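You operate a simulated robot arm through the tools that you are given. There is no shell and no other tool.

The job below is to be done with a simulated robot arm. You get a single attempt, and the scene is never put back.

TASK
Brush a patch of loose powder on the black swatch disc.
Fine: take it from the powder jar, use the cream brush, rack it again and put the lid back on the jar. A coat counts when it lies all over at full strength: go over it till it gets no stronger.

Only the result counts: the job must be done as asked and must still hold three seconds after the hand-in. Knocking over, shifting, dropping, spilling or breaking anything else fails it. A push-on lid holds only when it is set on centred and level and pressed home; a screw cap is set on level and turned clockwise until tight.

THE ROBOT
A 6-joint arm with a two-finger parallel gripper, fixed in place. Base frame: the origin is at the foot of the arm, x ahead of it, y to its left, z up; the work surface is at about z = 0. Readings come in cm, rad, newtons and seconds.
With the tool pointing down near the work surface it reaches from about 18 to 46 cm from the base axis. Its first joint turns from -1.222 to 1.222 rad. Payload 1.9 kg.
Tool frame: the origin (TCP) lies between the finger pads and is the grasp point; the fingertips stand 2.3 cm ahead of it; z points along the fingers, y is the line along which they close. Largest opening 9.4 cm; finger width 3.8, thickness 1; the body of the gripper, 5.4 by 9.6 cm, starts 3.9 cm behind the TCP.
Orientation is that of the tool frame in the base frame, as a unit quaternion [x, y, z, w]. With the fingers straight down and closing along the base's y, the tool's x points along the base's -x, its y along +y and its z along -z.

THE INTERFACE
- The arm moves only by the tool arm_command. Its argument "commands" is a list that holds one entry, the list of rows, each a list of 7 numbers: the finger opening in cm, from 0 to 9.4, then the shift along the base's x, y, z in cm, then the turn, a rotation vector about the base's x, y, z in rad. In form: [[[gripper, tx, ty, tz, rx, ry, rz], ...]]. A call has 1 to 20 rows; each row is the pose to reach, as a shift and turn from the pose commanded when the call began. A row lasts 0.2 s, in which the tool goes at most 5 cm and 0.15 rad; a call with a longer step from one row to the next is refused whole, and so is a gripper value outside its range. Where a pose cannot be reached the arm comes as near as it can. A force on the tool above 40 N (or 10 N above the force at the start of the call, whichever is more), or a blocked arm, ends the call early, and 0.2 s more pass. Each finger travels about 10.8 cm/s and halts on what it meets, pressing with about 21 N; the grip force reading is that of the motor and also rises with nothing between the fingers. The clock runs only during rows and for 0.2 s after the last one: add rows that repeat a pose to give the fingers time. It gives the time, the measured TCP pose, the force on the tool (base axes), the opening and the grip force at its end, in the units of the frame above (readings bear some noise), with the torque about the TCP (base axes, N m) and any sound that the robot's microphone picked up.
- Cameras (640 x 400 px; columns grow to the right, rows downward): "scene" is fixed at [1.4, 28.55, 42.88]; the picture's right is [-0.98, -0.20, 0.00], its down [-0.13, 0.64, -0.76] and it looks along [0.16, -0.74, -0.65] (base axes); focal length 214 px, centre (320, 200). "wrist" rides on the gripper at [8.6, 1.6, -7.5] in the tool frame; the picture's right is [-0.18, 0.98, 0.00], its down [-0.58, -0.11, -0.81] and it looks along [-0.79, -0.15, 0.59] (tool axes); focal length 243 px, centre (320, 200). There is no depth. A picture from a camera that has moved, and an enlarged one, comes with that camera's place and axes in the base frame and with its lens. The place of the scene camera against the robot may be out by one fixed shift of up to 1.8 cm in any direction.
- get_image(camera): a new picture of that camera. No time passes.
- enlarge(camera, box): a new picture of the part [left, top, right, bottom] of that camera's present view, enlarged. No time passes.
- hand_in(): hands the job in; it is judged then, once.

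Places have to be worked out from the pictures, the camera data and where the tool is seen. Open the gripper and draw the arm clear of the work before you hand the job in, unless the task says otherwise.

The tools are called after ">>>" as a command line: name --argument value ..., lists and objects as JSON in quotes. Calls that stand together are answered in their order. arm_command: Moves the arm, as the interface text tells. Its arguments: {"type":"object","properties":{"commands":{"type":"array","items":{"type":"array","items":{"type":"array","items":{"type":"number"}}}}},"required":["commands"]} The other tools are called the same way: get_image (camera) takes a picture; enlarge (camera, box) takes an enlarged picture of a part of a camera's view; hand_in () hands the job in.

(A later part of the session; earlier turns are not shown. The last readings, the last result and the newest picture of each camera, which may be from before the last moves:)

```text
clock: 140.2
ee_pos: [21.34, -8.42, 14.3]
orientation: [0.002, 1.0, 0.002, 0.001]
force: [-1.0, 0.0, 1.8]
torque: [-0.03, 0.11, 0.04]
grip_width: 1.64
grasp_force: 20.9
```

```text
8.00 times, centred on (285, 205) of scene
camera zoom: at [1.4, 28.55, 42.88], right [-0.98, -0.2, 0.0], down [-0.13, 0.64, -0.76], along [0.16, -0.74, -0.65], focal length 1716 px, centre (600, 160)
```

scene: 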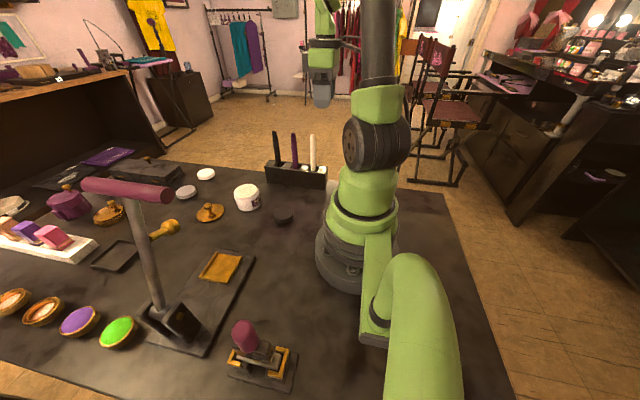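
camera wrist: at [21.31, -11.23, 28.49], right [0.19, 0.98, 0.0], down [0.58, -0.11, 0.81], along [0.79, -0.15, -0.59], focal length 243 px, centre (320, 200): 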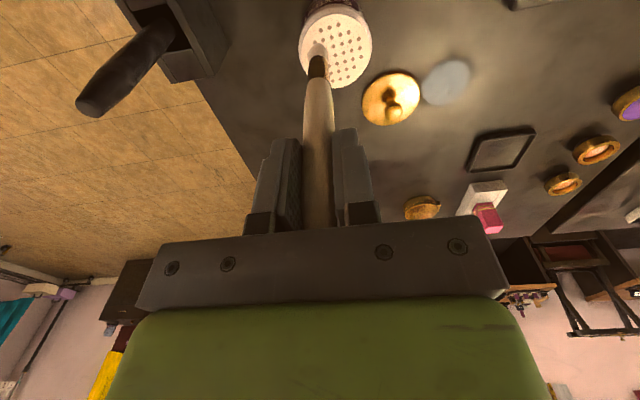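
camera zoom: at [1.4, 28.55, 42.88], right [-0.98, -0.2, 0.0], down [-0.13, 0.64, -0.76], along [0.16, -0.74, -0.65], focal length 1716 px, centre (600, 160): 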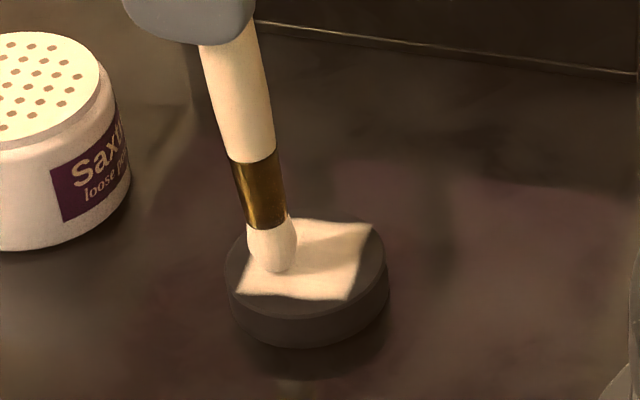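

Light contact (1.8 N) right on the weak spot. I swirl there several times with a touch more pressure, then lift straight up.

>>> arm_command --commands '[[[0.6, 0, 0.3, -0.02, 0, 0, 0], [0.6, 0.2, 0.1, -0.02, 0, 0, 0], [0.6, 0.2, -0.3, -0.02, 0, 0, 0], [0.6, 0, -0.6, -0.02, 0, 0, 0], [0.6, -0.3, -0.4, -0.02, 0, 0, 0], [0.6, -0.3, 0, -0.02, 0, 0, 0], [0.6, -0.2, 0.4, -0.02, 0, 0, 0], [0.6, 0.1, 0.2, -0.02, 0, 0, 0], [0.6, 0.1, -0.2, -0.02, 0, 0, 0], [0.6, -0.1, -0.5, -0.02, 0, 0, 0], [0.6, -0.4, -0.2, -0.02, 0, 0, 0], [0.6, -0.4, 0.3, -0.02, 0, 0, 0], [0.6, 0, 0.5, -0.02, 0, 0, 0], [0.6, 0, 0, -0.02, 0, 0, 0], [0.6, 0, 0, 1, 0, 0, 0], [0.6, -2, 0, 4, 0, 0, 0], [0.6, -3.6, 0.6, 6.34, 0, 0, 0], [0.6, -3.6, 0.6, 6.34, 0, 0, 0]]]'

>>> enlarge --camera "wrist" --box '[260, 0, 380, 100]'

>>> enlarge --camera "scene" --box '[265, 180, 305, 230]'

>>> enlarge --camera "scene" --box '[272, 203, 296, 221]'

```text
clock: 144.0
ee_pos: [18.01, -7.83, 20.67]
orientation: [0.001, 1.0, 0.003, 0.001]
force: [0.1, -0.1, -0.2]
torque: [0.01, 0.01, -0.01]
grip_width: 1.65
grasp_force: 20.5
```

```text
4.00 times, centred on (320, 50) of wrist
camera zoom: at [9.4, -6.06, 28.07], right [0.19, 0.98, 0.0], down [0.58, -0.11, 0.81], along [0.79, -0.15, -0.59], focal length 970 px, centre (320, 800)
```

zoom: 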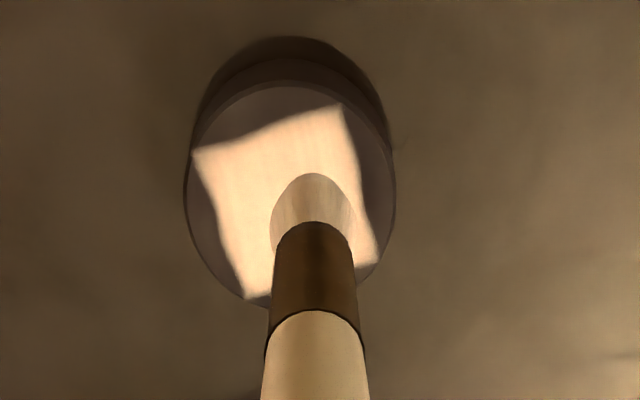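

```text
8.00 times, centred on (285, 205) of scene
camera zoom: at [1.39, 28.55, 42.88], right [-0.98, -0.2, 0.0], down [-0.13, 0.64, -0.76], along [0.16, -0.74, -0.65], focal length 1716 px, centre (600, 160)
```

zoom: 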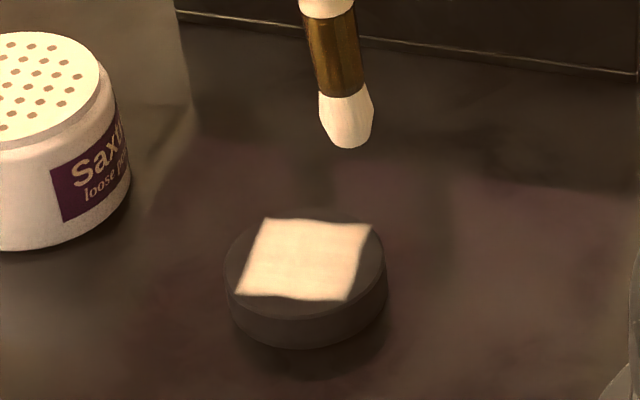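

```text
16.00 times, centred on (284, 212) of scene
camera zoom: at [1.39, 28.55, 42.88], right [-0.98, -0.2, 0.0], down [-0.13, 0.64, -0.76], along [0.16, -0.74, -0.65], focal length 3432 px, centre (896, 8)
```

zoom: 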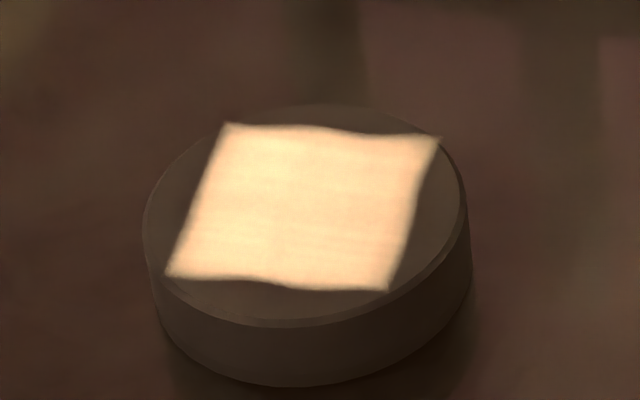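

The patch is now evenly bright, including the former weak spot. As a saturation check I make one more light pass over the −x half, then compare once more.

>>> arm_command --commands '[[[0.6, 1.4, 0, -3, 0, 0, 0], [0.6, 1.4, 0, -6, 0, 0, 0], [0.6, 1.4, 0, -6.34, 0, 0, 0], [0.6, 1.4, 0, -6.34, 0, 0, 0], [0.6, 1.4, -0.5, -6.34, 0, 0, 0], [0.6, 1.4, -1.0, -6.34, 0, 0, 0], [0.6, 1.4, -1.5, -6.35, 0, 0, 0], [0.6, 1.4, -2.0, -6.37, 0, 0, 0], [0.6, 1.4, -2.5, -6.39, 0, 0, 0], [0.6, 1.4, -2.9, -6.41, 0, 0, 0], [0.6, 2.0, -2.9, -6.41, 0, 0, 0], [0.6, 2.0, -2.4, -6.39, 0, 0, 0], [0.6, 2.0, -1.9, -6.37, 0, 0, 0], [0.6, 2.0, -1.4, -6.35, 0, 0, 0], [0.6, 2.0, -0.9, -6.34, 0, 0, 0], [0.6, 2.0, -0.4, -6.34, 0, 0, 0], [0.6, 2.0, 0, -6.34, 0, 0, 0], [0.6, 2.6, 0, -6.34, 0, 0, 0], [0.6, 2.6, -0.5, -6.34, 0, 0, 0], [0.6, 2.6, -1.0, -6.34, 0, 0, 0]]]'

>>> enlarge --camera "wrist" --box '[260, 0, 380, 100]'

```text
clock: 148.2
ee_pos: [20.41, -8.86, 14.5]
orientation: [0.001, 1.0, 0.002, 0.001]
force: [0.5, 0.0, -0.5]
torque: [0.0, -0.01, 0.03]
grip_width: 1.62
grasp_force: 21.0
```

```text
4.00 times, centred on (320, 50) of wrist
camera zoom: at [11.81, -7.06, 21.77], right [0.19, 0.98, 0.0], down [0.58, -0.11, 0.81], along [0.79, -0.15, -0.59], focal length 970 px, centre (320, 800)
```

zoom: 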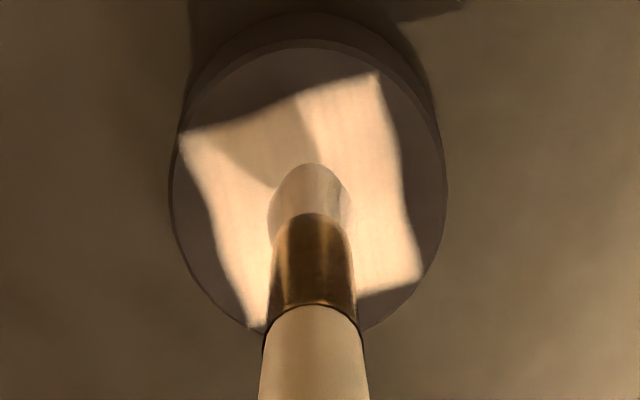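

I finish this pass over the middle with a touch more pressure, then lift and compare.

>>> arm_command --commands '[[[0.6, 0, -0.3, -0.04, 0, 0, 0], [0.6, 0, -0.8, -0.06, 0, 0, 0], [0.6, 0, -1.3, -0.08, 0, 0, 0], [0.6, 0, -1.8, -0.1, 0, 0, 0], [0.6, 0.6, -1.8, -0.1, 0, 0, 0], [0.6, 0.6, -1.3, -0.08, 0, 0, 0], [0.6, 0.6, -0.8, -0.06, 0, 0, 0], [0.6, 0.6, -0.3, -0.05, 0, 0, 0], [0.6, 0.6, 0.3, -0.05, 0, 0, 0], [0.6, 0.6, 0.9, -0.05, 0, 0, 0], [0.6, 0.6, 0.9, 1, 0, 0, 0], [0.6, -1.5, 0.9, 4, 0, 0, 0], [0.6, -2.6, 1.0, 6.34, 0, 0, 0], [0.6, -2.6, 1.0, 6.34, 0, 0, 0]]]'

>>> enlarge --camera "wrist" --box '[260, 0, 380, 100]'

>>> enlarge --camera "scene" --box '[265, 180, 305, 230]'

>>> enlarge --camera "scene" --box '[272, 203, 296, 221]'

```text
clock: 151.2
ee_pos: [17.75, -7.83, 20.98]
orientation: [0.002, 1.0, 0.001, 0.001]
force: [0.4, 0.0, -0.2]
torque: [-0.02, 0.0, -0.03]
grip_width: 1.62
grasp_force: 20.7
```

```text
4.00 times, centred on (320, 50) of wrist
camera zoom: at [9.23, -5.99, 28.35], right [0.19, 0.98, 0.0], down [0.58, -0.11, 0.81], along [0.79, -0.15, -0.59], focal length 970 px, centre (320, 800)
```

zoom: 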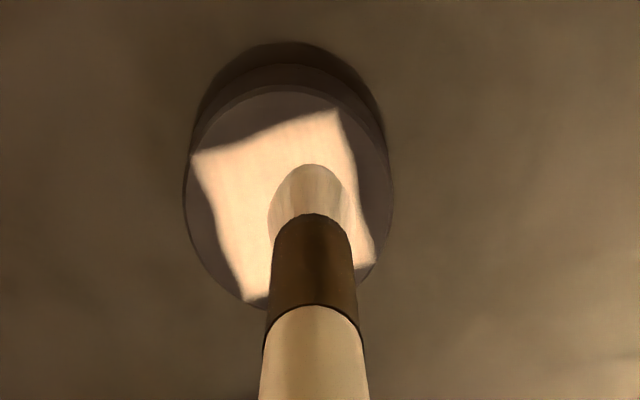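

```text
8.00 times, centred on (285, 205) of scene
camera zoom: at [1.4, 28.55, 42.88], right [-0.98, -0.2, 0.0], down [-0.13, 0.64, -0.76], along [0.16, -0.74, -0.65], focal length 1716 px, centre (600, 160)
```

zoom: 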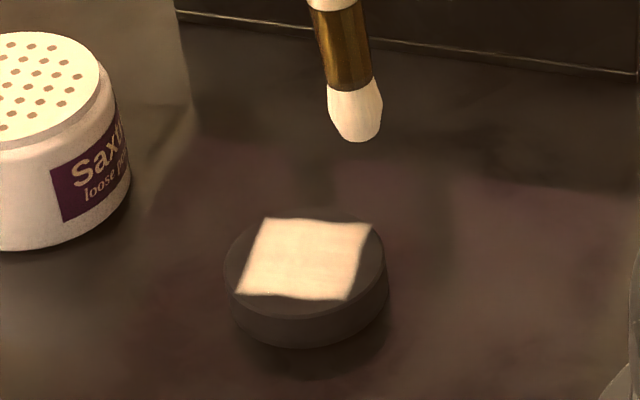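

```text
16.00 times, centred on (284, 212) of scene
camera zoom: at [1.4, 28.55, 42.88], right [-0.98, -0.2, 0.0], down [-0.13, 0.64, -0.76], along [0.16, -0.74, -0.65], focal length 3432 px, centre (896, 8)
```

zoom: 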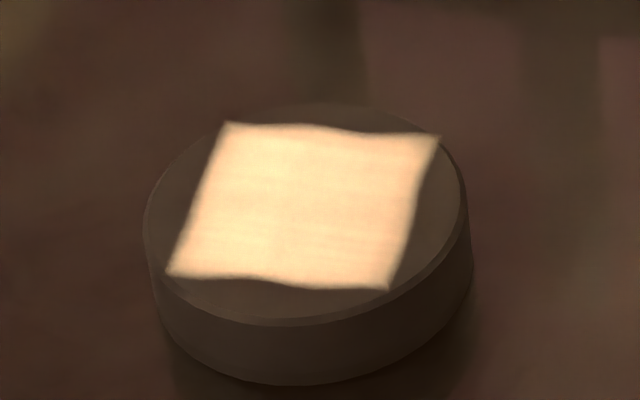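

No further change is visible, but contact in the last passes was very light, so saturation isn't proven for the −x half. I reload and repeat that half with verified contact.

>>> arm_command --commands '[[[0.6, 3.5, -0.9, 1, 0, 0, 0], [0.6, 7.5, -1.9, 1, 0, 0, 0], [0.6, 11, -2.8, 1, 0, 0, 0], [0.6, 14.2, -3.7, 1, 0, 0, 0], [0.6, 14.2, -3.7, 0, 0, 0, 0], [0.6, 14.2, -3.7, -1.5, 0, 0, 0], [0.6, 14.2, -3.7, -2.3, 0, 0, 0], [0.6, 14.2, -3.7, -2.76, 0, 0, 0], [0.6, 14.2, -3.2, -2.76, 0, 0, 0], [0.6, 14.1, -2.7, -2.76, 0, 0, 0], [0.6, 13.9, -3.2, -2.76, 0, 0, 0], [0.6, 13.7, -3.7, -2.76, 0, 0, 0], [0.6, 13.5, -4.2, -2.76, 0, 0, 0], [0.6, 13.4, -3.7, -2.76, 0, 0, 0], [0.6, 13.2, -3.1, -2.76, 0, 0, 0], [0.6, 13.2, -2.6, -2.76, 0, 0, 0], [0.6, 13.2, -2.6, -1.4, 0, 0, 0], [0.6, 13.2, -2.6, 0.5, 0, 0, 0], [0.6, 13.2, -2.6, 0.5, 0, 0, 0]]]'

>>> enlarge --camera "scene" --box '[225, 150, 305, 230]'

```text
clock: 155.2
ee_pos: [30.92, -10.51, 21.21]
orientation: [0.002, 1.0, 0.002, 0.002]
force: [0.0, 1.5, -0.1]
torque: [-0.04, -0.01, 0.01]
grip_width: 1.62
grasp_force: 20.7
```

```text
5.00 times, centred on (265, 190) of scene
camera zoom: at [1.4, 28.55, 42.88], right [-0.98, -0.2, 0.0], down [-0.13, 0.64, -0.76], along [0.16, -0.74, -0.65], focal length 1072 px, centre (595, 250)
```

zoom: 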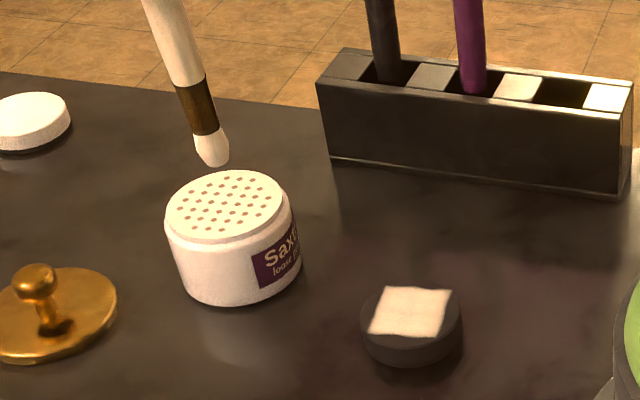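

Reloaded. I go over the −x half centre and lower stepwise until I read contact.

>>> arm_command --commands '[[[0.6, -4, 0.4, 0, 0, 0, 0], [0.6, -8, 0.8, 0, 0, 0, 0], [0.6, -11.6, 1.2, 0, 0, 0, 0], [0.6, -11.6, 1.2, -4, 0, 0, 0], [0.6, -11.6, 1.2, -6.4, 0, 0, 0], [0.6, -11.6, 1.2, -6.82, 0, 0, 0], [0.6, -11.6, 1.2, -6.87, 0, 0, 0], [0.6, -11.6, 1.2, -6.92, 0, 0, 0]]]'

>>> enlarge --camera "wrist" --box '[260, 0, 380, 100]'

```text
clock: 157.0
ee_pos: [19.28, -9.34, 14.29]
orientation: [0.002, 1.0, 0.002, 0.001]
force: [0.1, -0.5, -0.8]
torque: [-0.02, 0.01, 0.02]
grip_width: 1.64
grasp_force: 21.3
```

```text
4.00 times, centred on (320, 50) of wrist
camera zoom: at [10.74, -7.55, 21.68], right [0.19, 0.98, 0.0], down [0.58, -0.11, 0.81], along [0.79, -0.15, -0.59], focal length 970 px, centre (320, 800)
```

zoom: 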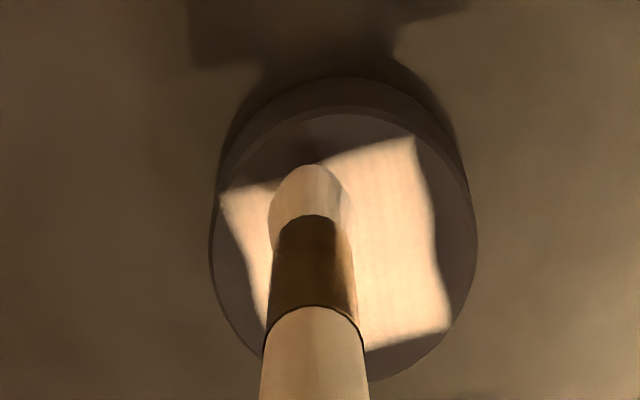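

No contact yet at this height. I lower further in 0.05 cm steps.

>>> arm_command --commands '[[[0.6, 0, 0, -0.04, 0, 0, 0], [0.6, 0, 0, -0.08, 0, 0, 0], [0.6, 0, 0, -0.08, 0, 0, 0]]]'

>>> enlarge --camera "scene" --box '[265, 180, 305, 230]'

```text
clock: 157.8
ee_pos: [19.18, -9.35, 14.16]
orientation: [0.002, 1.0, 0.002, 0.0]
force: [0.7, 1.2, 2.2]
torque: [-0.02, -0.01, 0.06]
grip_width: 1.65
grasp_force: 21.0
```

```text
8.00 times, centred on (285, 205) of scene
camera zoom: at [1.4, 28.55, 42.88], right [-0.98, -0.2, 0.0], down [-0.13, 0.64, -0.76], along [0.16, -0.74, -0.65], focal length 1716 px, centre (600, 160)
```

zoom: 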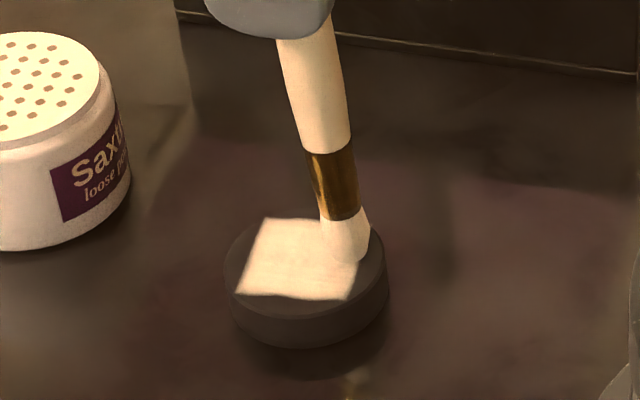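

Contact 2.2 N. I stroke the −x half and centre at this height, in moderate steps.

>>> arm_command --commands '[[[0.6, 0, 0.5, -0.01, 0, 0, 0], [0.6, 0, 1.0, -0.01, 0, 0, 0], [0.6, 0, 1.4, -0.01, 0, 0, 0], [0.6, 0.3, 1.0, -0.01, 0, 0, 0], [0.6, 0.3, 0.5, -0.01, 0, 0, 0], [0.6, 0.3, 0, -0.01, 0, 0, 0], [0.6, 0.3, -0.5, -0.03, 0, 0, 0], [0.6, 0.3, -1.0, -0.05, 0, 0, 0], [0.6, 0.3, -1.4, -0.07, 0, 0, 0], [0.6, 0, -1.4, -0.07, 0, 0, 0], [0.6, 0, -0.8, -0.04, 0, 0, 0], [0.6, 0.4, -0.8, -0.04, 0, 0, 0], [0.6, 0.8, -1.3, -0.06, 0, 0, 0], [0.6, 0.8, -0.8, -0.04, 0, 0, 0], [0.6, 0.8, -0.3, -0.02, 0, 0, 0], [0.6, 0.8, 0.2, -0.01, 0, 0, 0], [0.6, 0.8, 0.7, -0.01, 0, 0, 0], [0.6, 0.8, 1.2, -0.01, 0, 0, 0], [0.6, 1.2, 1.2, -0.01, 0, 0, 0], [0.6, 1.2, 0.7, -0.01, 0, 0, 0]]]'

>>> enlarge --camera "scene" --box '[265, 180, 305, 230]'

>>> enlarge --camera "wrist" --box '[260, 0, 380, 100]'

```text
clock: 162.0
ee_pos: [20.6, -8.69, 14.17]
orientation: [0.002, 1.0, 0.002, 0.001]
force: [0.6, 0.4, 0.5]
torque: [0.01, 0.01, 0.01]
grip_width: 1.64
grasp_force: 21.0
```

```text
8.00 times, centred on (285, 205) of scene
camera zoom: at [1.4, 28.55, 42.88], right [-0.98, -0.2, 0.0], down [-0.13, 0.64, -0.76], along [0.16, -0.74, -0.65], focal length 1716 px, centre (600, 160)
```

zoom: 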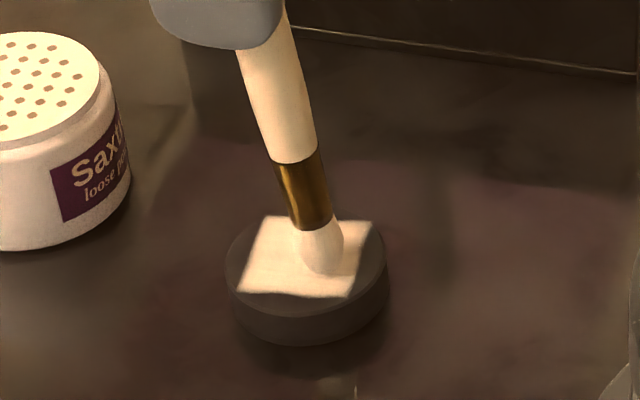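

```text
4.00 times, centred on (320, 50) of wrist
camera zoom: at [12.0, -6.85, 21.51], right [0.19, 0.98, 0.0], down [0.58, -0.11, 0.81], along [0.79, -0.15, -0.59], focal length 970 px, centre (320, 800)
```

zoom: 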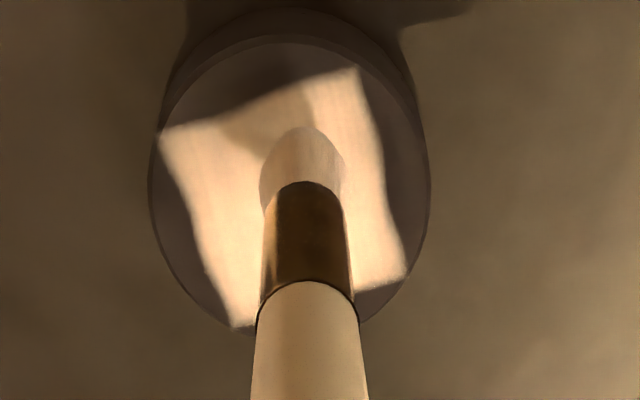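

The brush has leaned further in the grip, so I stop brushing here and lift straight up to inspect both brush and patch.

>>> arm_command --commands '[[[0.6, 0, 0, 1, 0, 0, 0], [0.6, -1, 0, 4, 0, 0, 0], [0.6, -2.8, 0.6, 6.4, 0, 0, 0], [0.6, -2.8, 0.6, 6.4, 0, 0, 0]]]'

>>> get_image --camera "wrist"

>>> enlarge --camera "scene" --box '[272, 203, 296, 221]'

>>> enlarge --camera "scene" --box '[250, 120, 330, 200]'

```text
clock: 163.0
ee_pos: [17.44, -8.08, 20.45]
orientation: [0.002, 1.0, 0.001, 0.001]
force: [-0.3, 0.1, -1.1]
torque: [-0.01, -0.01, 0.0]
grip_width: 1.62
grasp_force: 20.8
```

```text
taken
camera wrist: at [8.92, -6.34, 27.93], right [0.19, 0.98, 0.0], down [0.58, -0.11, 0.81], along [0.79, -0.15, -0.59], focal length 243 px, centre (320, 200)
```

wrist: 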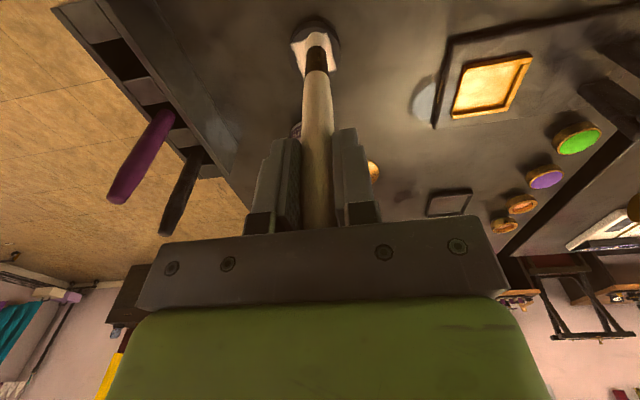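

```text
16.00 times, centred on (284, 212) of scene
camera zoom: at [1.4, 28.55, 42.88], right [-0.98, -0.2, 0.0], down [-0.13, 0.64, -0.76], along [0.16, -0.74, -0.65], focal length 3432 px, centre (896, 8)
```

zoom: 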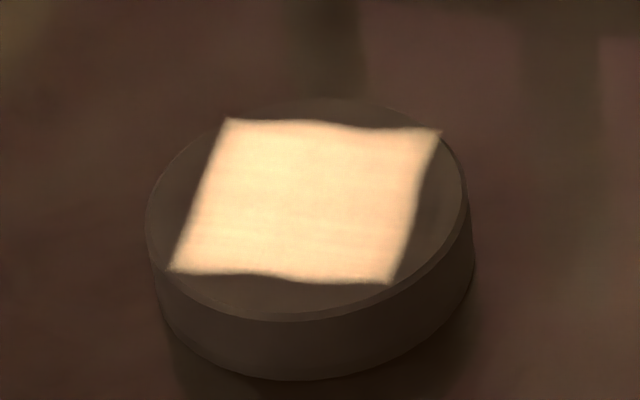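

```text
5.00 times, centred on (290, 160) of scene
camera zoom: at [1.4, 28.55, 42.88], right [-0.98, -0.2, 0.0], down [-0.13, 0.64, -0.76], along [0.16, -0.74, -0.65], focal length 1072 px, centre (470, 400)
```

zoom: 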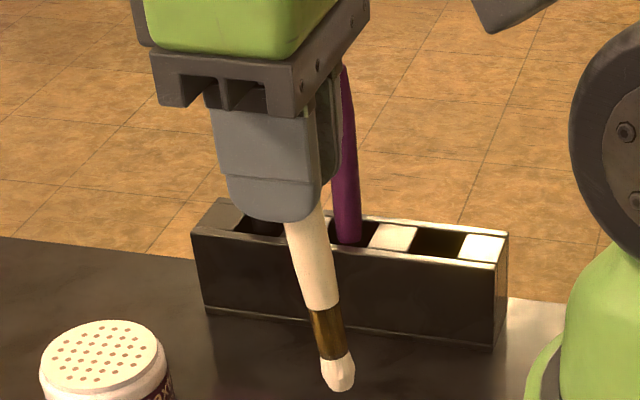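

The patch stays at the same even brightness, so the coat is at full strength. Before racking I measure how far the brush leans in the grip and look at the empty slot.

>>> enlarge --camera "wrist" --box '[260, 10, 380, 110]'

>>> enlarge --camera "scene" --box '[295, 150, 345, 195]'

>>> get_image --camera "scene"

```text
4.00 times, centred on (320, 60) of wrist
camera zoom: at [8.92, -6.34, 27.93], right [0.19, 0.98, 0.0], down [0.58, -0.11, 0.81], along [0.79, -0.15, -0.59], focal length 970 px, centre (320, 760)
```

zoom: 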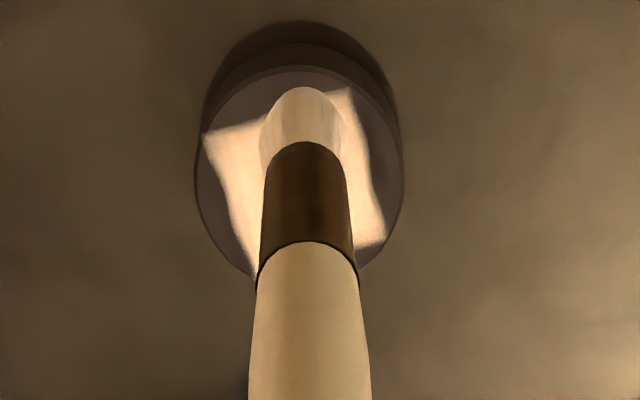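

```text
8.89 times, centred on (320, 172) of scene
camera zoom: at [1.4, 28.55, 42.88], right [-0.98, -0.2, 0.0], down [-0.13, 0.64, -0.76], along [0.16, -0.74, -0.65], focal length 1906 px, centre (320, 444)
```

zoom: 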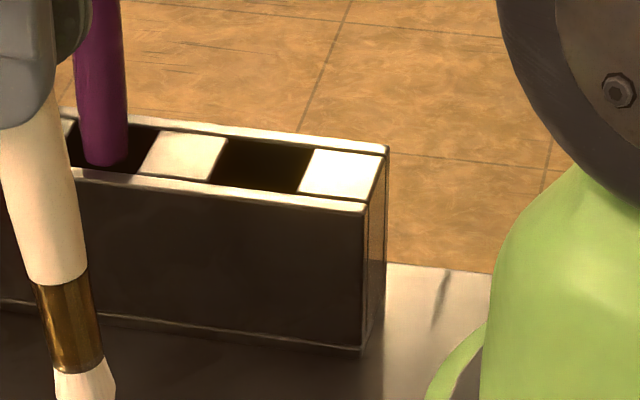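

```text
taken
```

scene: 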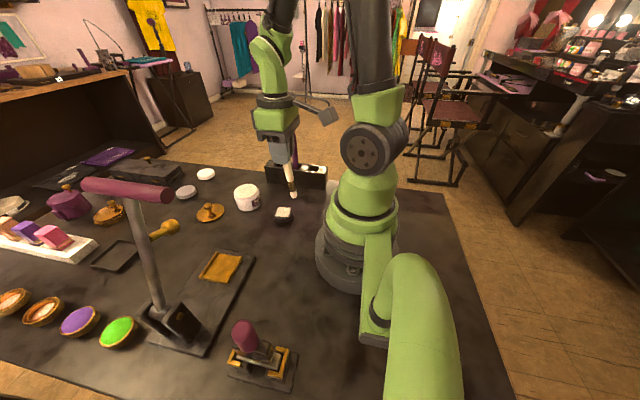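

The brush leans about 0.12 rad (tip ~1.5 cm toward −x), with no sideways lean. I raise the arm, tilt the tool by −0.12 rad about y so the brush hangs vertical, and look again.

>>> arm_command --commands '[[[0.6, 0, 0, 1, 0, -0.04, 0], [0.6, -0.5, -1, 2, 0, -0.08, 0], [0.6, -1, -3, 3, 0, -0.12, 0], [0.6, -1.5, -5, 3, 0, -0.12, 0], [0.6, -1.8, -7, 3, 0, -0.12, 0], [0.6, -1.8, -7, 3, 0, -0.12, 0]]]'

>>> get_image --camera "wrist"

>>> enlarge --camera "scene" --box '[250, 90, 350, 200]'

```text
clock: 164.4
ee_pos: [15.85, -15.07, 23.55]
orientation: [0.002, 0.998, 0.002, 0.061]
force: [-0.6, -0.6, -0.3]
torque: [0.0, -0.03, 0.01]
grip_width: 1.63
grasp_force: 20.7
```

```text
taken
camera wrist: at [6.44, -13.25, 29.86], right [0.19, 0.98, 0.03], down [0.48, -0.11, 0.87], along [0.86, -0.15, -0.49], focal length 243 px, centre (320, 200)
```

wrist: 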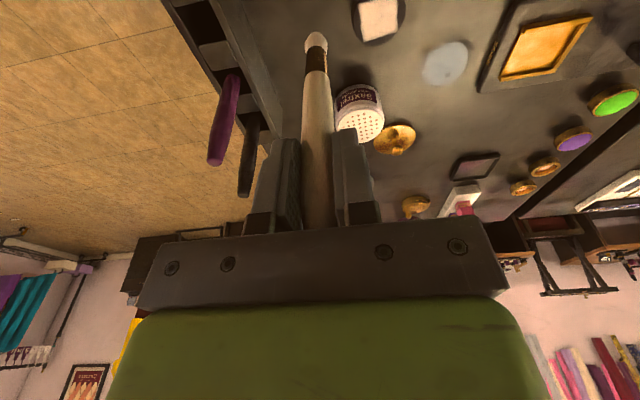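

```text
3.64 times, centred on (300, 145) of scene
camera zoom: at [1.4, 28.54, 42.88], right [-0.98, -0.2, 0.0], down [-0.13, 0.64, -0.76], along [0.16, -0.74, -0.65], focal length 780 px, centre (393, 400)
```

zoom: 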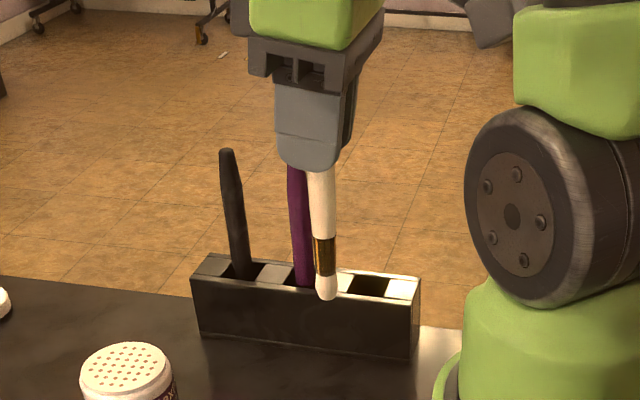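

The tool is tilted and the brush looks near vertical in the scene. I zoom in to measure the brush axis and the slot.

>>> enlarge --camera "wrist" --box '[270, 20, 370, 110]'

>>> enlarge --camera "wrist" --box '[160, 0, 290, 120]'

>>> enlarge --camera "scene" --box '[315, 125, 365, 180]'

```text
4.44 times, centred on (320, 65) of wrist
camera zoom: at [6.44, -13.25, 29.86], right [0.19, 0.98, 0.03], down [0.48, -0.11, 0.87], along [0.86, -0.15, -0.49], focal length 1078 px, centre (320, 800)
```

zoom: 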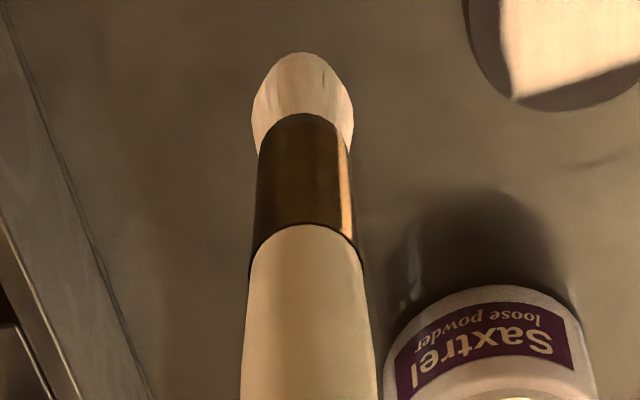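

```text
3.33 times, centred on (225, 60) of wrist
camera zoom: at [6.44, -13.25, 29.86], right [0.19, 0.98, 0.03], down [0.48, -0.11, 0.87], along [0.86, -0.15, -0.49], focal length 809 px, centre (637, 667)
```

zoom: 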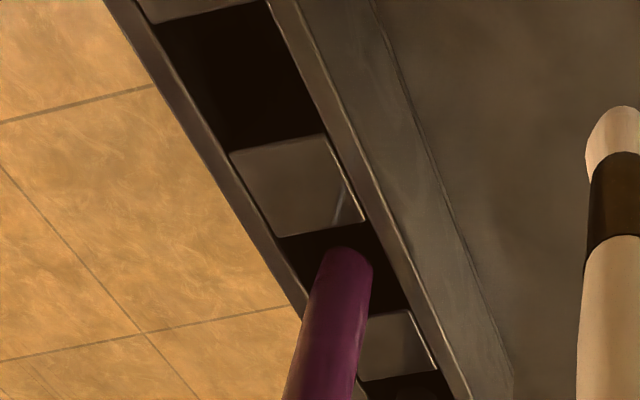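

```text
7.27 times, centred on (340, 152) of scene
camera zoom: at [1.4, 28.54, 42.88], right [-0.98, -0.2, 0.0], down [-0.13, 0.64, -0.76], along [0.16, -0.74, -0.65], focal length 1560 px, centre (174, 546)
```

zoom: 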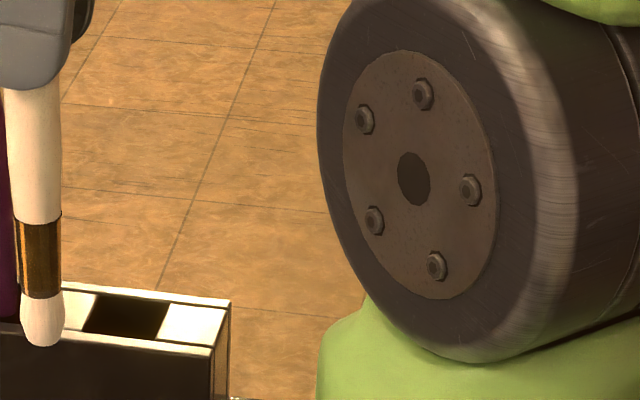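

The brush is now vertical within ~1°, axis near x 15.7. The slot opening spans about x 14.0–17.2, y −26.7 to −23.7. I move over the slot at this height (tip ~10.5) and re-check.

>>> arm_command --commands '[[[0.6, -0.1, -3, 0, 0, 0, 0], [0.6, -0.2, -6, 0, 0, 0, 0], [0.6, -0.2, -8.5, 0, 0, 0, 0], [0.6, -0.2, -10, 0, 0, 0, 0], [0.6, -0.2, -10, 0, 0, 0, 0], [0.6, -0.2, -10, 0, 0, 0, 0]]]'

>>> get_image --camera "wrist"

>>> enlarge --camera "wrist" --box '[260, 0, 380, 100]'

>>> enlarge --camera "scene" --box '[280, 100, 350, 200]'

```text
clock: 165.8
ee_pos: [15.87, -24.78, 23.39]
orientation: [0.002, 0.998, 0.001, 0.061]
force: [0.8, 0.2, -0.5]
torque: [0.0, 0.02, 0.0]
grip_width: 1.62
grasp_force: 20.9
```

```text
taken
camera wrist: at [6.37, -23.07, 29.7], right [0.19, 0.98, 0.03], down [0.48, -0.11, 0.87], along [0.86, -0.15, -0.49], focal length 243 px, centre (320, 200)
```

wrist: 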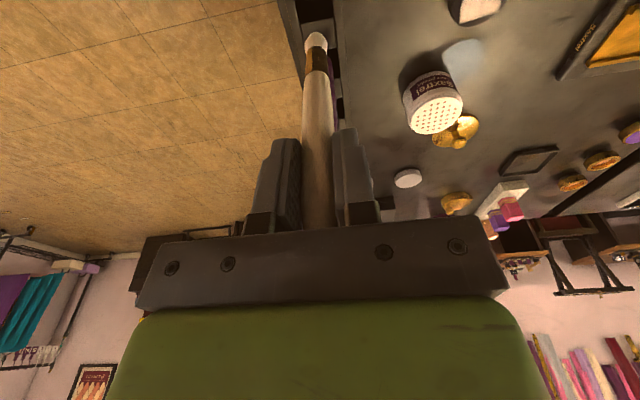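

```text
4.00 times, centred on (320, 50) of wrist
camera zoom: at [6.37, -23.07, 29.7], right [0.19, 0.98, 0.03], down [0.48, -0.11, 0.87], along [0.86, -0.15, -0.49], focal length 970 px, centre (320, 800)
```

zoom: 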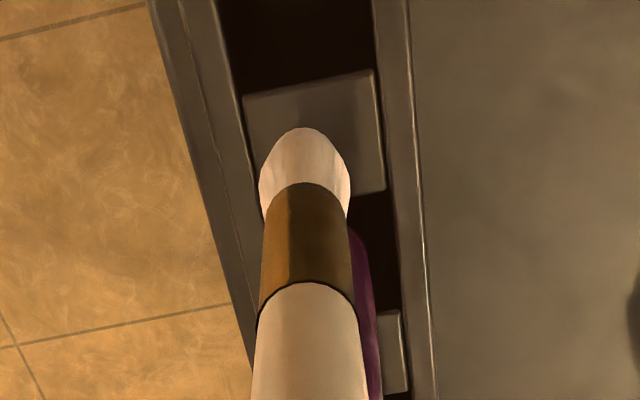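

```text
4.00 times, centred on (315, 150) of scene
camera zoom: at [1.4, 28.55, 42.88], right [-0.98, -0.2, 0.0], down [-0.13, 0.64, -0.76], along [0.16, -0.74, -0.65], focal length 858 px, centre (340, 400)
```

zoom: 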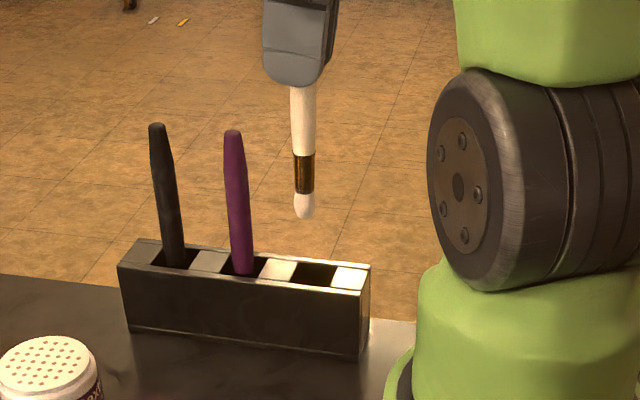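

The rack top is likely nearer z≈5.8 and the slot centre about (15.3,−24.8), so the tip needs −0.35 in x and −0.1 in y. I apply that and lower to just above the opening.

>>> arm_command --commands '[[[0.6, -0.2, -0.05, -1, 0, 0, 0], [0.6, -0.35, -0.1, -2, 0, 0, 0], [0.6, -0.35, -0.1, -3, 0, 0, 0], [0.6, -0.35, -0.1, -3.5, 0, 0, 0], [0.6, -0.35, -0.1, -3.5, 0, 0, 0]]]'

>>> enlarge --camera "wrist" --box '[260, 0, 380, 100]'

>>> enlarge --camera "scene" --box '[290, 130, 340, 190]'

```text
clock: 167.0
ee_pos: [15.51, -24.87, 19.98]
orientation: [0.001, 0.998, 0.002, 0.061]
force: [-0.4, 0.3, -0.7]
torque: [0.01, 0.03, 0.02]
grip_width: 1.6
grasp_force: 20.9
```

```text
4.00 times, centred on (320, 50) of wrist
camera zoom: at [6.06, -23.15, 26.32], right [0.19, 0.98, 0.03], down [0.48, -0.11, 0.87], along [0.86, -0.15, -0.49], focal length 970 px, centre (320, 800)
```

zoom: 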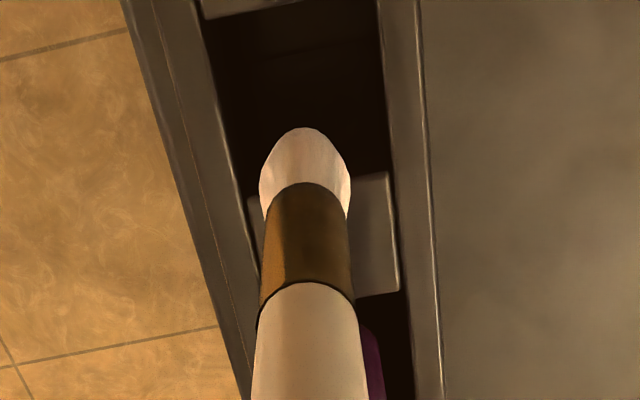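

```text
6.67 times, centred on (315, 160) of scene
camera zoom: at [1.4, 28.55, 42.88], right [-0.98, -0.2, 0.0], down [-0.13, 0.64, -0.76], along [0.16, -0.74, -0.65], focal length 1430 px, centre (353, 467)
```

zoom: 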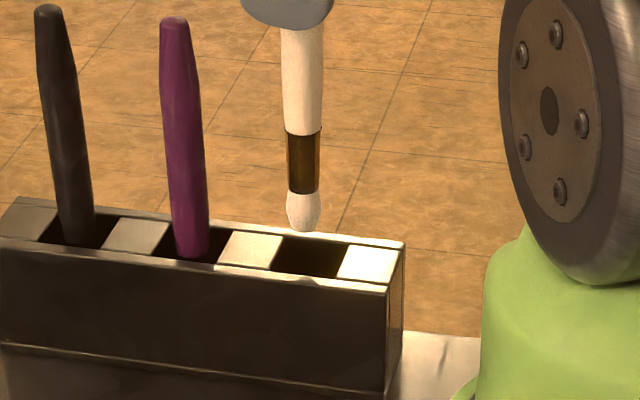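

Tip and slot are lined up within a couple of millimetres in both views. I lower 2.5 cm so the bristles enter the slot, watching the force.

>>> arm_command --commands '[[[0.6, 0.1, 0.05, -0.5, 0, 0, 0], [0.6, 0.1, 0.05, -1, 0, 0, 0], [0.6, 0.1, 0.05, -1.5, 0, 0, 0], [0.6, 0.1, 0.05, -2, 0, 0, 0], [0.6, 0.1, 0.05, -2.5, 0, 0, 0], [0.6, 0.1, 0.05, -2.5, 0, 0, 0]]]'

>>> enlarge --camera "wrist" --box '[260, 0, 380, 100]'

>>> enlarge --camera "scene" --box '[290, 130, 340, 190]'

```text
clock: 168.4
ee_pos: [15.42, -24.99, 17.58]
orientation: [0.001, 0.998, 0.002, 0.061]
force: [0.4, -0.2, -0.2]
torque: [0.01, -0.01, 0.02]
grip_width: 1.62
grasp_force: 21.1
```

```text
4.00 times, centred on (320, 50) of wrist
camera zoom: at [6.03, -23.26, 23.8], right [0.19, 0.98, 0.03], down [0.48, -0.11, 0.87], along [0.86, -0.15, -0.49], focal length 970 px, centre (320, 800)
```

zoom: 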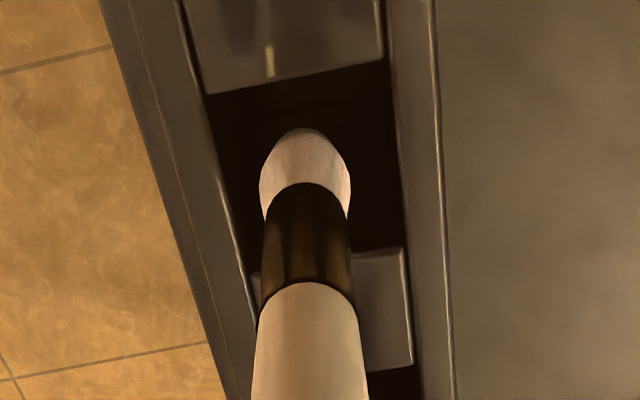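

```text
6.67 times, centred on (315, 160) of scene
camera zoom: at [1.4, 28.55, 42.88], right [-0.98, -0.2, 0.0], down [-0.13, 0.64, -0.76], along [0.16, -0.74, -0.65], focal length 1430 px, centre (353, 467)
```

zoom: 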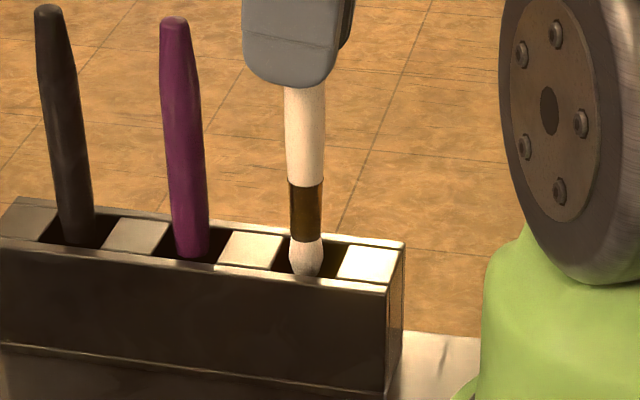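

The bristles are inside the slot without touching. I continue down in steps.

>>> arm_command --commands '[[[0.6, 0, 0, -0.5, 0, 0, 0], [0.6, 0, 0, -1, 0, 0, 0], [0.6, 0, 0, -1.5, 0, 0, 0], [0.6, 0, 0, -2, 0, 0, 0], [0.6, 0, 0, -2.4, 0, 0, 0], [0.6, 0, 0, -2.4, 0, 0, 0]]]'

>>> enlarge --camera "wrist" --box '[260, 0, 380, 100]'

>>> enlarge --camera "scene" --box '[290, 130, 340, 190]'

```text
clock: 169.8
ee_pos: [15.45, -25.05, 15.11]
orientation: [0.001, 0.998, 0.002, 0.061]
force: [-0.8, 0.8, 0.7]
torque: [-0.02, 0.02, 0.0]
grip_width: 1.61
grasp_force: 21.3
```

```text
4.00 times, centred on (320, 50) of wrist
camera zoom: at [6.08, -23.26, 21.44], right [0.19, 0.98, 0.03], down [0.48, -0.11, 0.87], along [0.86, -0.15, -0.49], focal length 970 px, centre (320, 800)
```

zoom: 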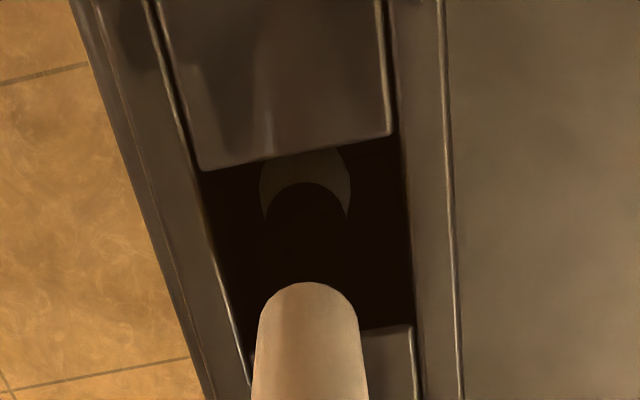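

```text
6.67 times, centred on (315, 160) of scene
camera zoom: at [1.4, 28.55, 42.88], right [-0.98, -0.2, 0.0], down [-0.13, 0.64, -0.76], along [0.16, -0.74, -0.65], focal length 1430 px, centre (353, 467)
```

zoom: 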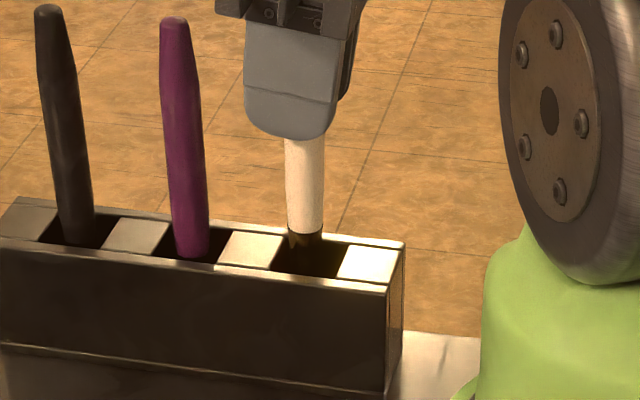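

Going in freely. I lower further, then in small steps until the tip meets the slot floor.

>>> arm_command --commands '[[[0.6, 0, 0, -0.4, 0, 0, 0], [0.6, 0, 0, -0.8, 0, 0, 0], [0.6, 0, 0, -1.1, 0, 0, 0], [0.6, 0, 0, -1.4, 0, 0, 0], [0.6, 0, 0, -1.6, 0, 0, 0], [0.6, 0, 0, -1.6, 0, 0, 0]]]'

>>> enlarge --camera "wrist" --box '[260, 0, 380, 100]'

>>> enlarge --camera "scene" --box '[290, 130, 340, 190]'

```text
clock: 171.2
ee_pos: [15.64, -25.09, 13.62]
orientation: [0.001, 0.998, 0.001, 0.061]
force: [0.6, 0.9, -0.8]
torque: [0.0, -0.01, 0.02]
grip_width: 1.62
grasp_force: 20.6
```

```text
4.00 times, centred on (320, 50) of wrist
camera zoom: at [6.08, -23.29, 19.8], right [0.19, 0.98, 0.03], down [0.48, -0.11, 0.87], along [0.86, -0.15, -0.49], focal length 970 px, centre (320, 800)
```

zoom: 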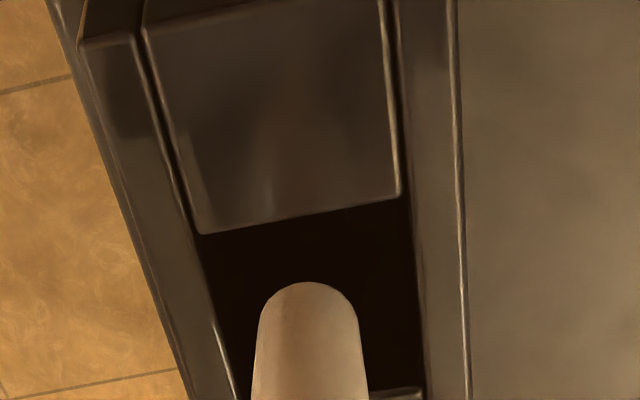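

```text
6.67 times, centred on (315, 160) of scene
camera zoom: at [1.4, 28.55, 42.88], right [-0.98, -0.2, 0.0], down [-0.13, 0.64, -0.76], along [0.16, -0.74, -0.65], focal length 1430 px, centre (353, 467)
```

zoom: 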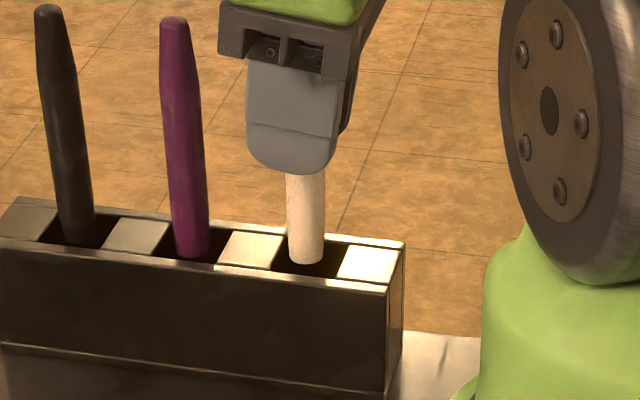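

By comparison with the original picture the brush needs about 0.4–0.5 cm more. I lower in 0.1 cm steps, watching for floor contact.

>>> arm_command --commands '[[[0.6, 0, 0, -0.1, 0, 0, 0], [0.6, 0, 0, -0.2, 0, 0, 0], [0.6, 0, 0, -0.3, 0, 0, 0], [0.6, 0, 0, -0.35, 0, 0, 0], [0.6, 0, 0, -0.35, 0, 0, 0]]]'

>>> enlarge --camera "scene" --box '[290, 130, 340, 190]'

```text
clock: 172.4
ee_pos: [15.56, -25.05, 13.18]
orientation: [0.001, 0.998, 0.002, 0.061]
force: [-2.2, -0.4, 11.0]
torque: [-0.07, 0.34, 0.0]
grip_width: 1.63
grasp_force: 21.3
```

```text
6.67 times, centred on (315, 160) of scene
camera zoom: at [1.4, 28.55, 42.88], right [-0.98, -0.2, 0.0], down [-0.13, 0.64, -0.76], along [0.16, -0.74, -0.65], focal length 1430 px, centre (353, 467)
```

zoom: 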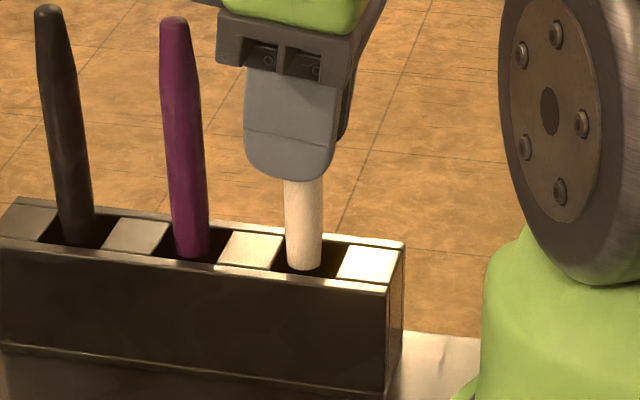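

Floor contact at 11 N and the same depth as the original. I ease off slightly and open the fingers slowly.

>>> arm_command --commands '[[[0.6, 0, 0, 0.05, 0, 0, 0], [1.4, 0, 0, 0.05, 0, 0, 0], [1.7, 0, 0, 0.05, 0, 0, 0], [1.9, 0, 0, 0.05, 0, 0, 0], [2.1, 0, 0, 0.05, 0, 0, 0], [2.4, 0, 0, 0.05, 0, 0, 0], [2.4, 0, 0, 0.05, 0, 0, 0]]]'

>>> enlarge --camera "scene" --box '[290, 130, 340, 190]'

>>> get_image --camera "wrist"

```text
clock: 174.0
ee_pos: [15.52, -25.0, 13.32]
orientation: [0.002, 0.998, 0.002, 0.061]
force: [0.3, -0.4, 1.0]
torque: [-0.03, 0.05, -0.01]
grip_width: 2.4
grasp_force: 0.1
```

```text
6.67 times, centred on (315, 160) of scene
camera zoom: at [1.4, 28.55, 42.88], right [-0.98, -0.2, 0.0], down [-0.13, 0.64, -0.76], along [0.16, -0.74, -0.65], focal length 1430 px, centre (353, 467)
```

zoom: 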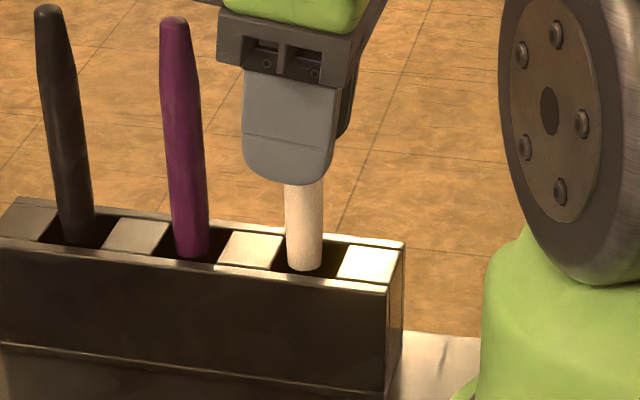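

```text
taken
camera wrist: at [6.14, -23.21, 19.54], right [0.19, 0.98, 0.03], down [0.48, -0.11, 0.87], along [0.86, -0.15, -0.49], focal length 243 px, centre (320, 200)
```

wrist: 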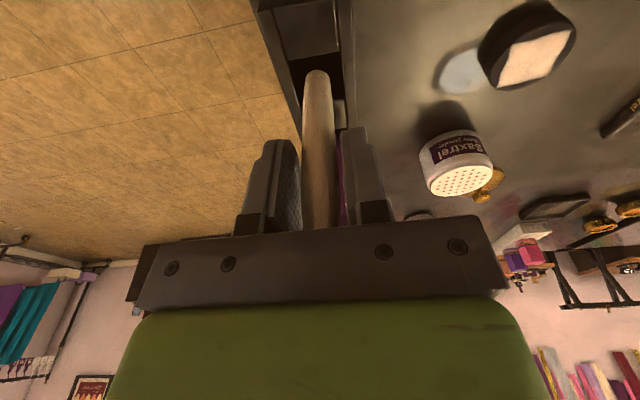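

The brush stands on its own between the pads. I open wider, wait, and check before rising.

>>> arm_command --commands '[[[2.8, 0, 0, 0, 0, 0, 0], [3.4, 0, 0, 0, 0, 0, 0], [4.2, 0, 0, 0, 0, 0, 0], [5, 0, 0, 0, 0, 0, 0], [5, 0, 0, 0, 0, 0, 0]]]'

>>> enlarge --camera "scene" --box '[290, 130, 340, 190]'

>>> get_image --camera "wrist"

```text
clock: 175.2
ee_pos: [15.42, -24.97, 13.33]
orientation: [0.002, 0.998, 0.002, 0.061]
force: [0.0, -0.7, 0.3]
torque: [0.01, -0.02, 0.05]
grip_width: 4.98
grasp_force: 0.0
```

```text
6.67 times, centred on (315, 160) of scene
camera zoom: at [1.4, 28.55, 42.88], right [-0.98, -0.2, 0.0], down [-0.13, 0.64, -0.76], along [0.16, -0.74, -0.65], focal length 1430 px, centre (353, 467)
```

zoom: 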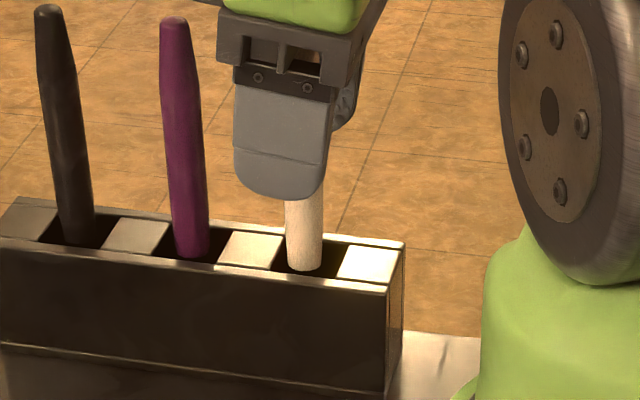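

```text
taken
camera wrist: at [6.14, -23.21, 19.54], right [0.19, 0.98, 0.03], down [0.48, -0.11, 0.87], along [0.86, -0.15, -0.49], focal length 243 px, centre (320, 200)
```

wrist: 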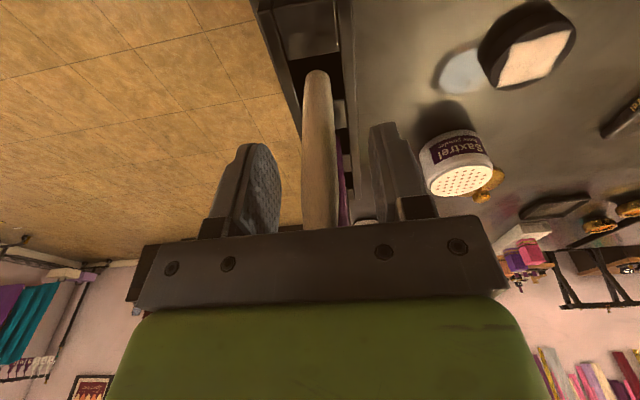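

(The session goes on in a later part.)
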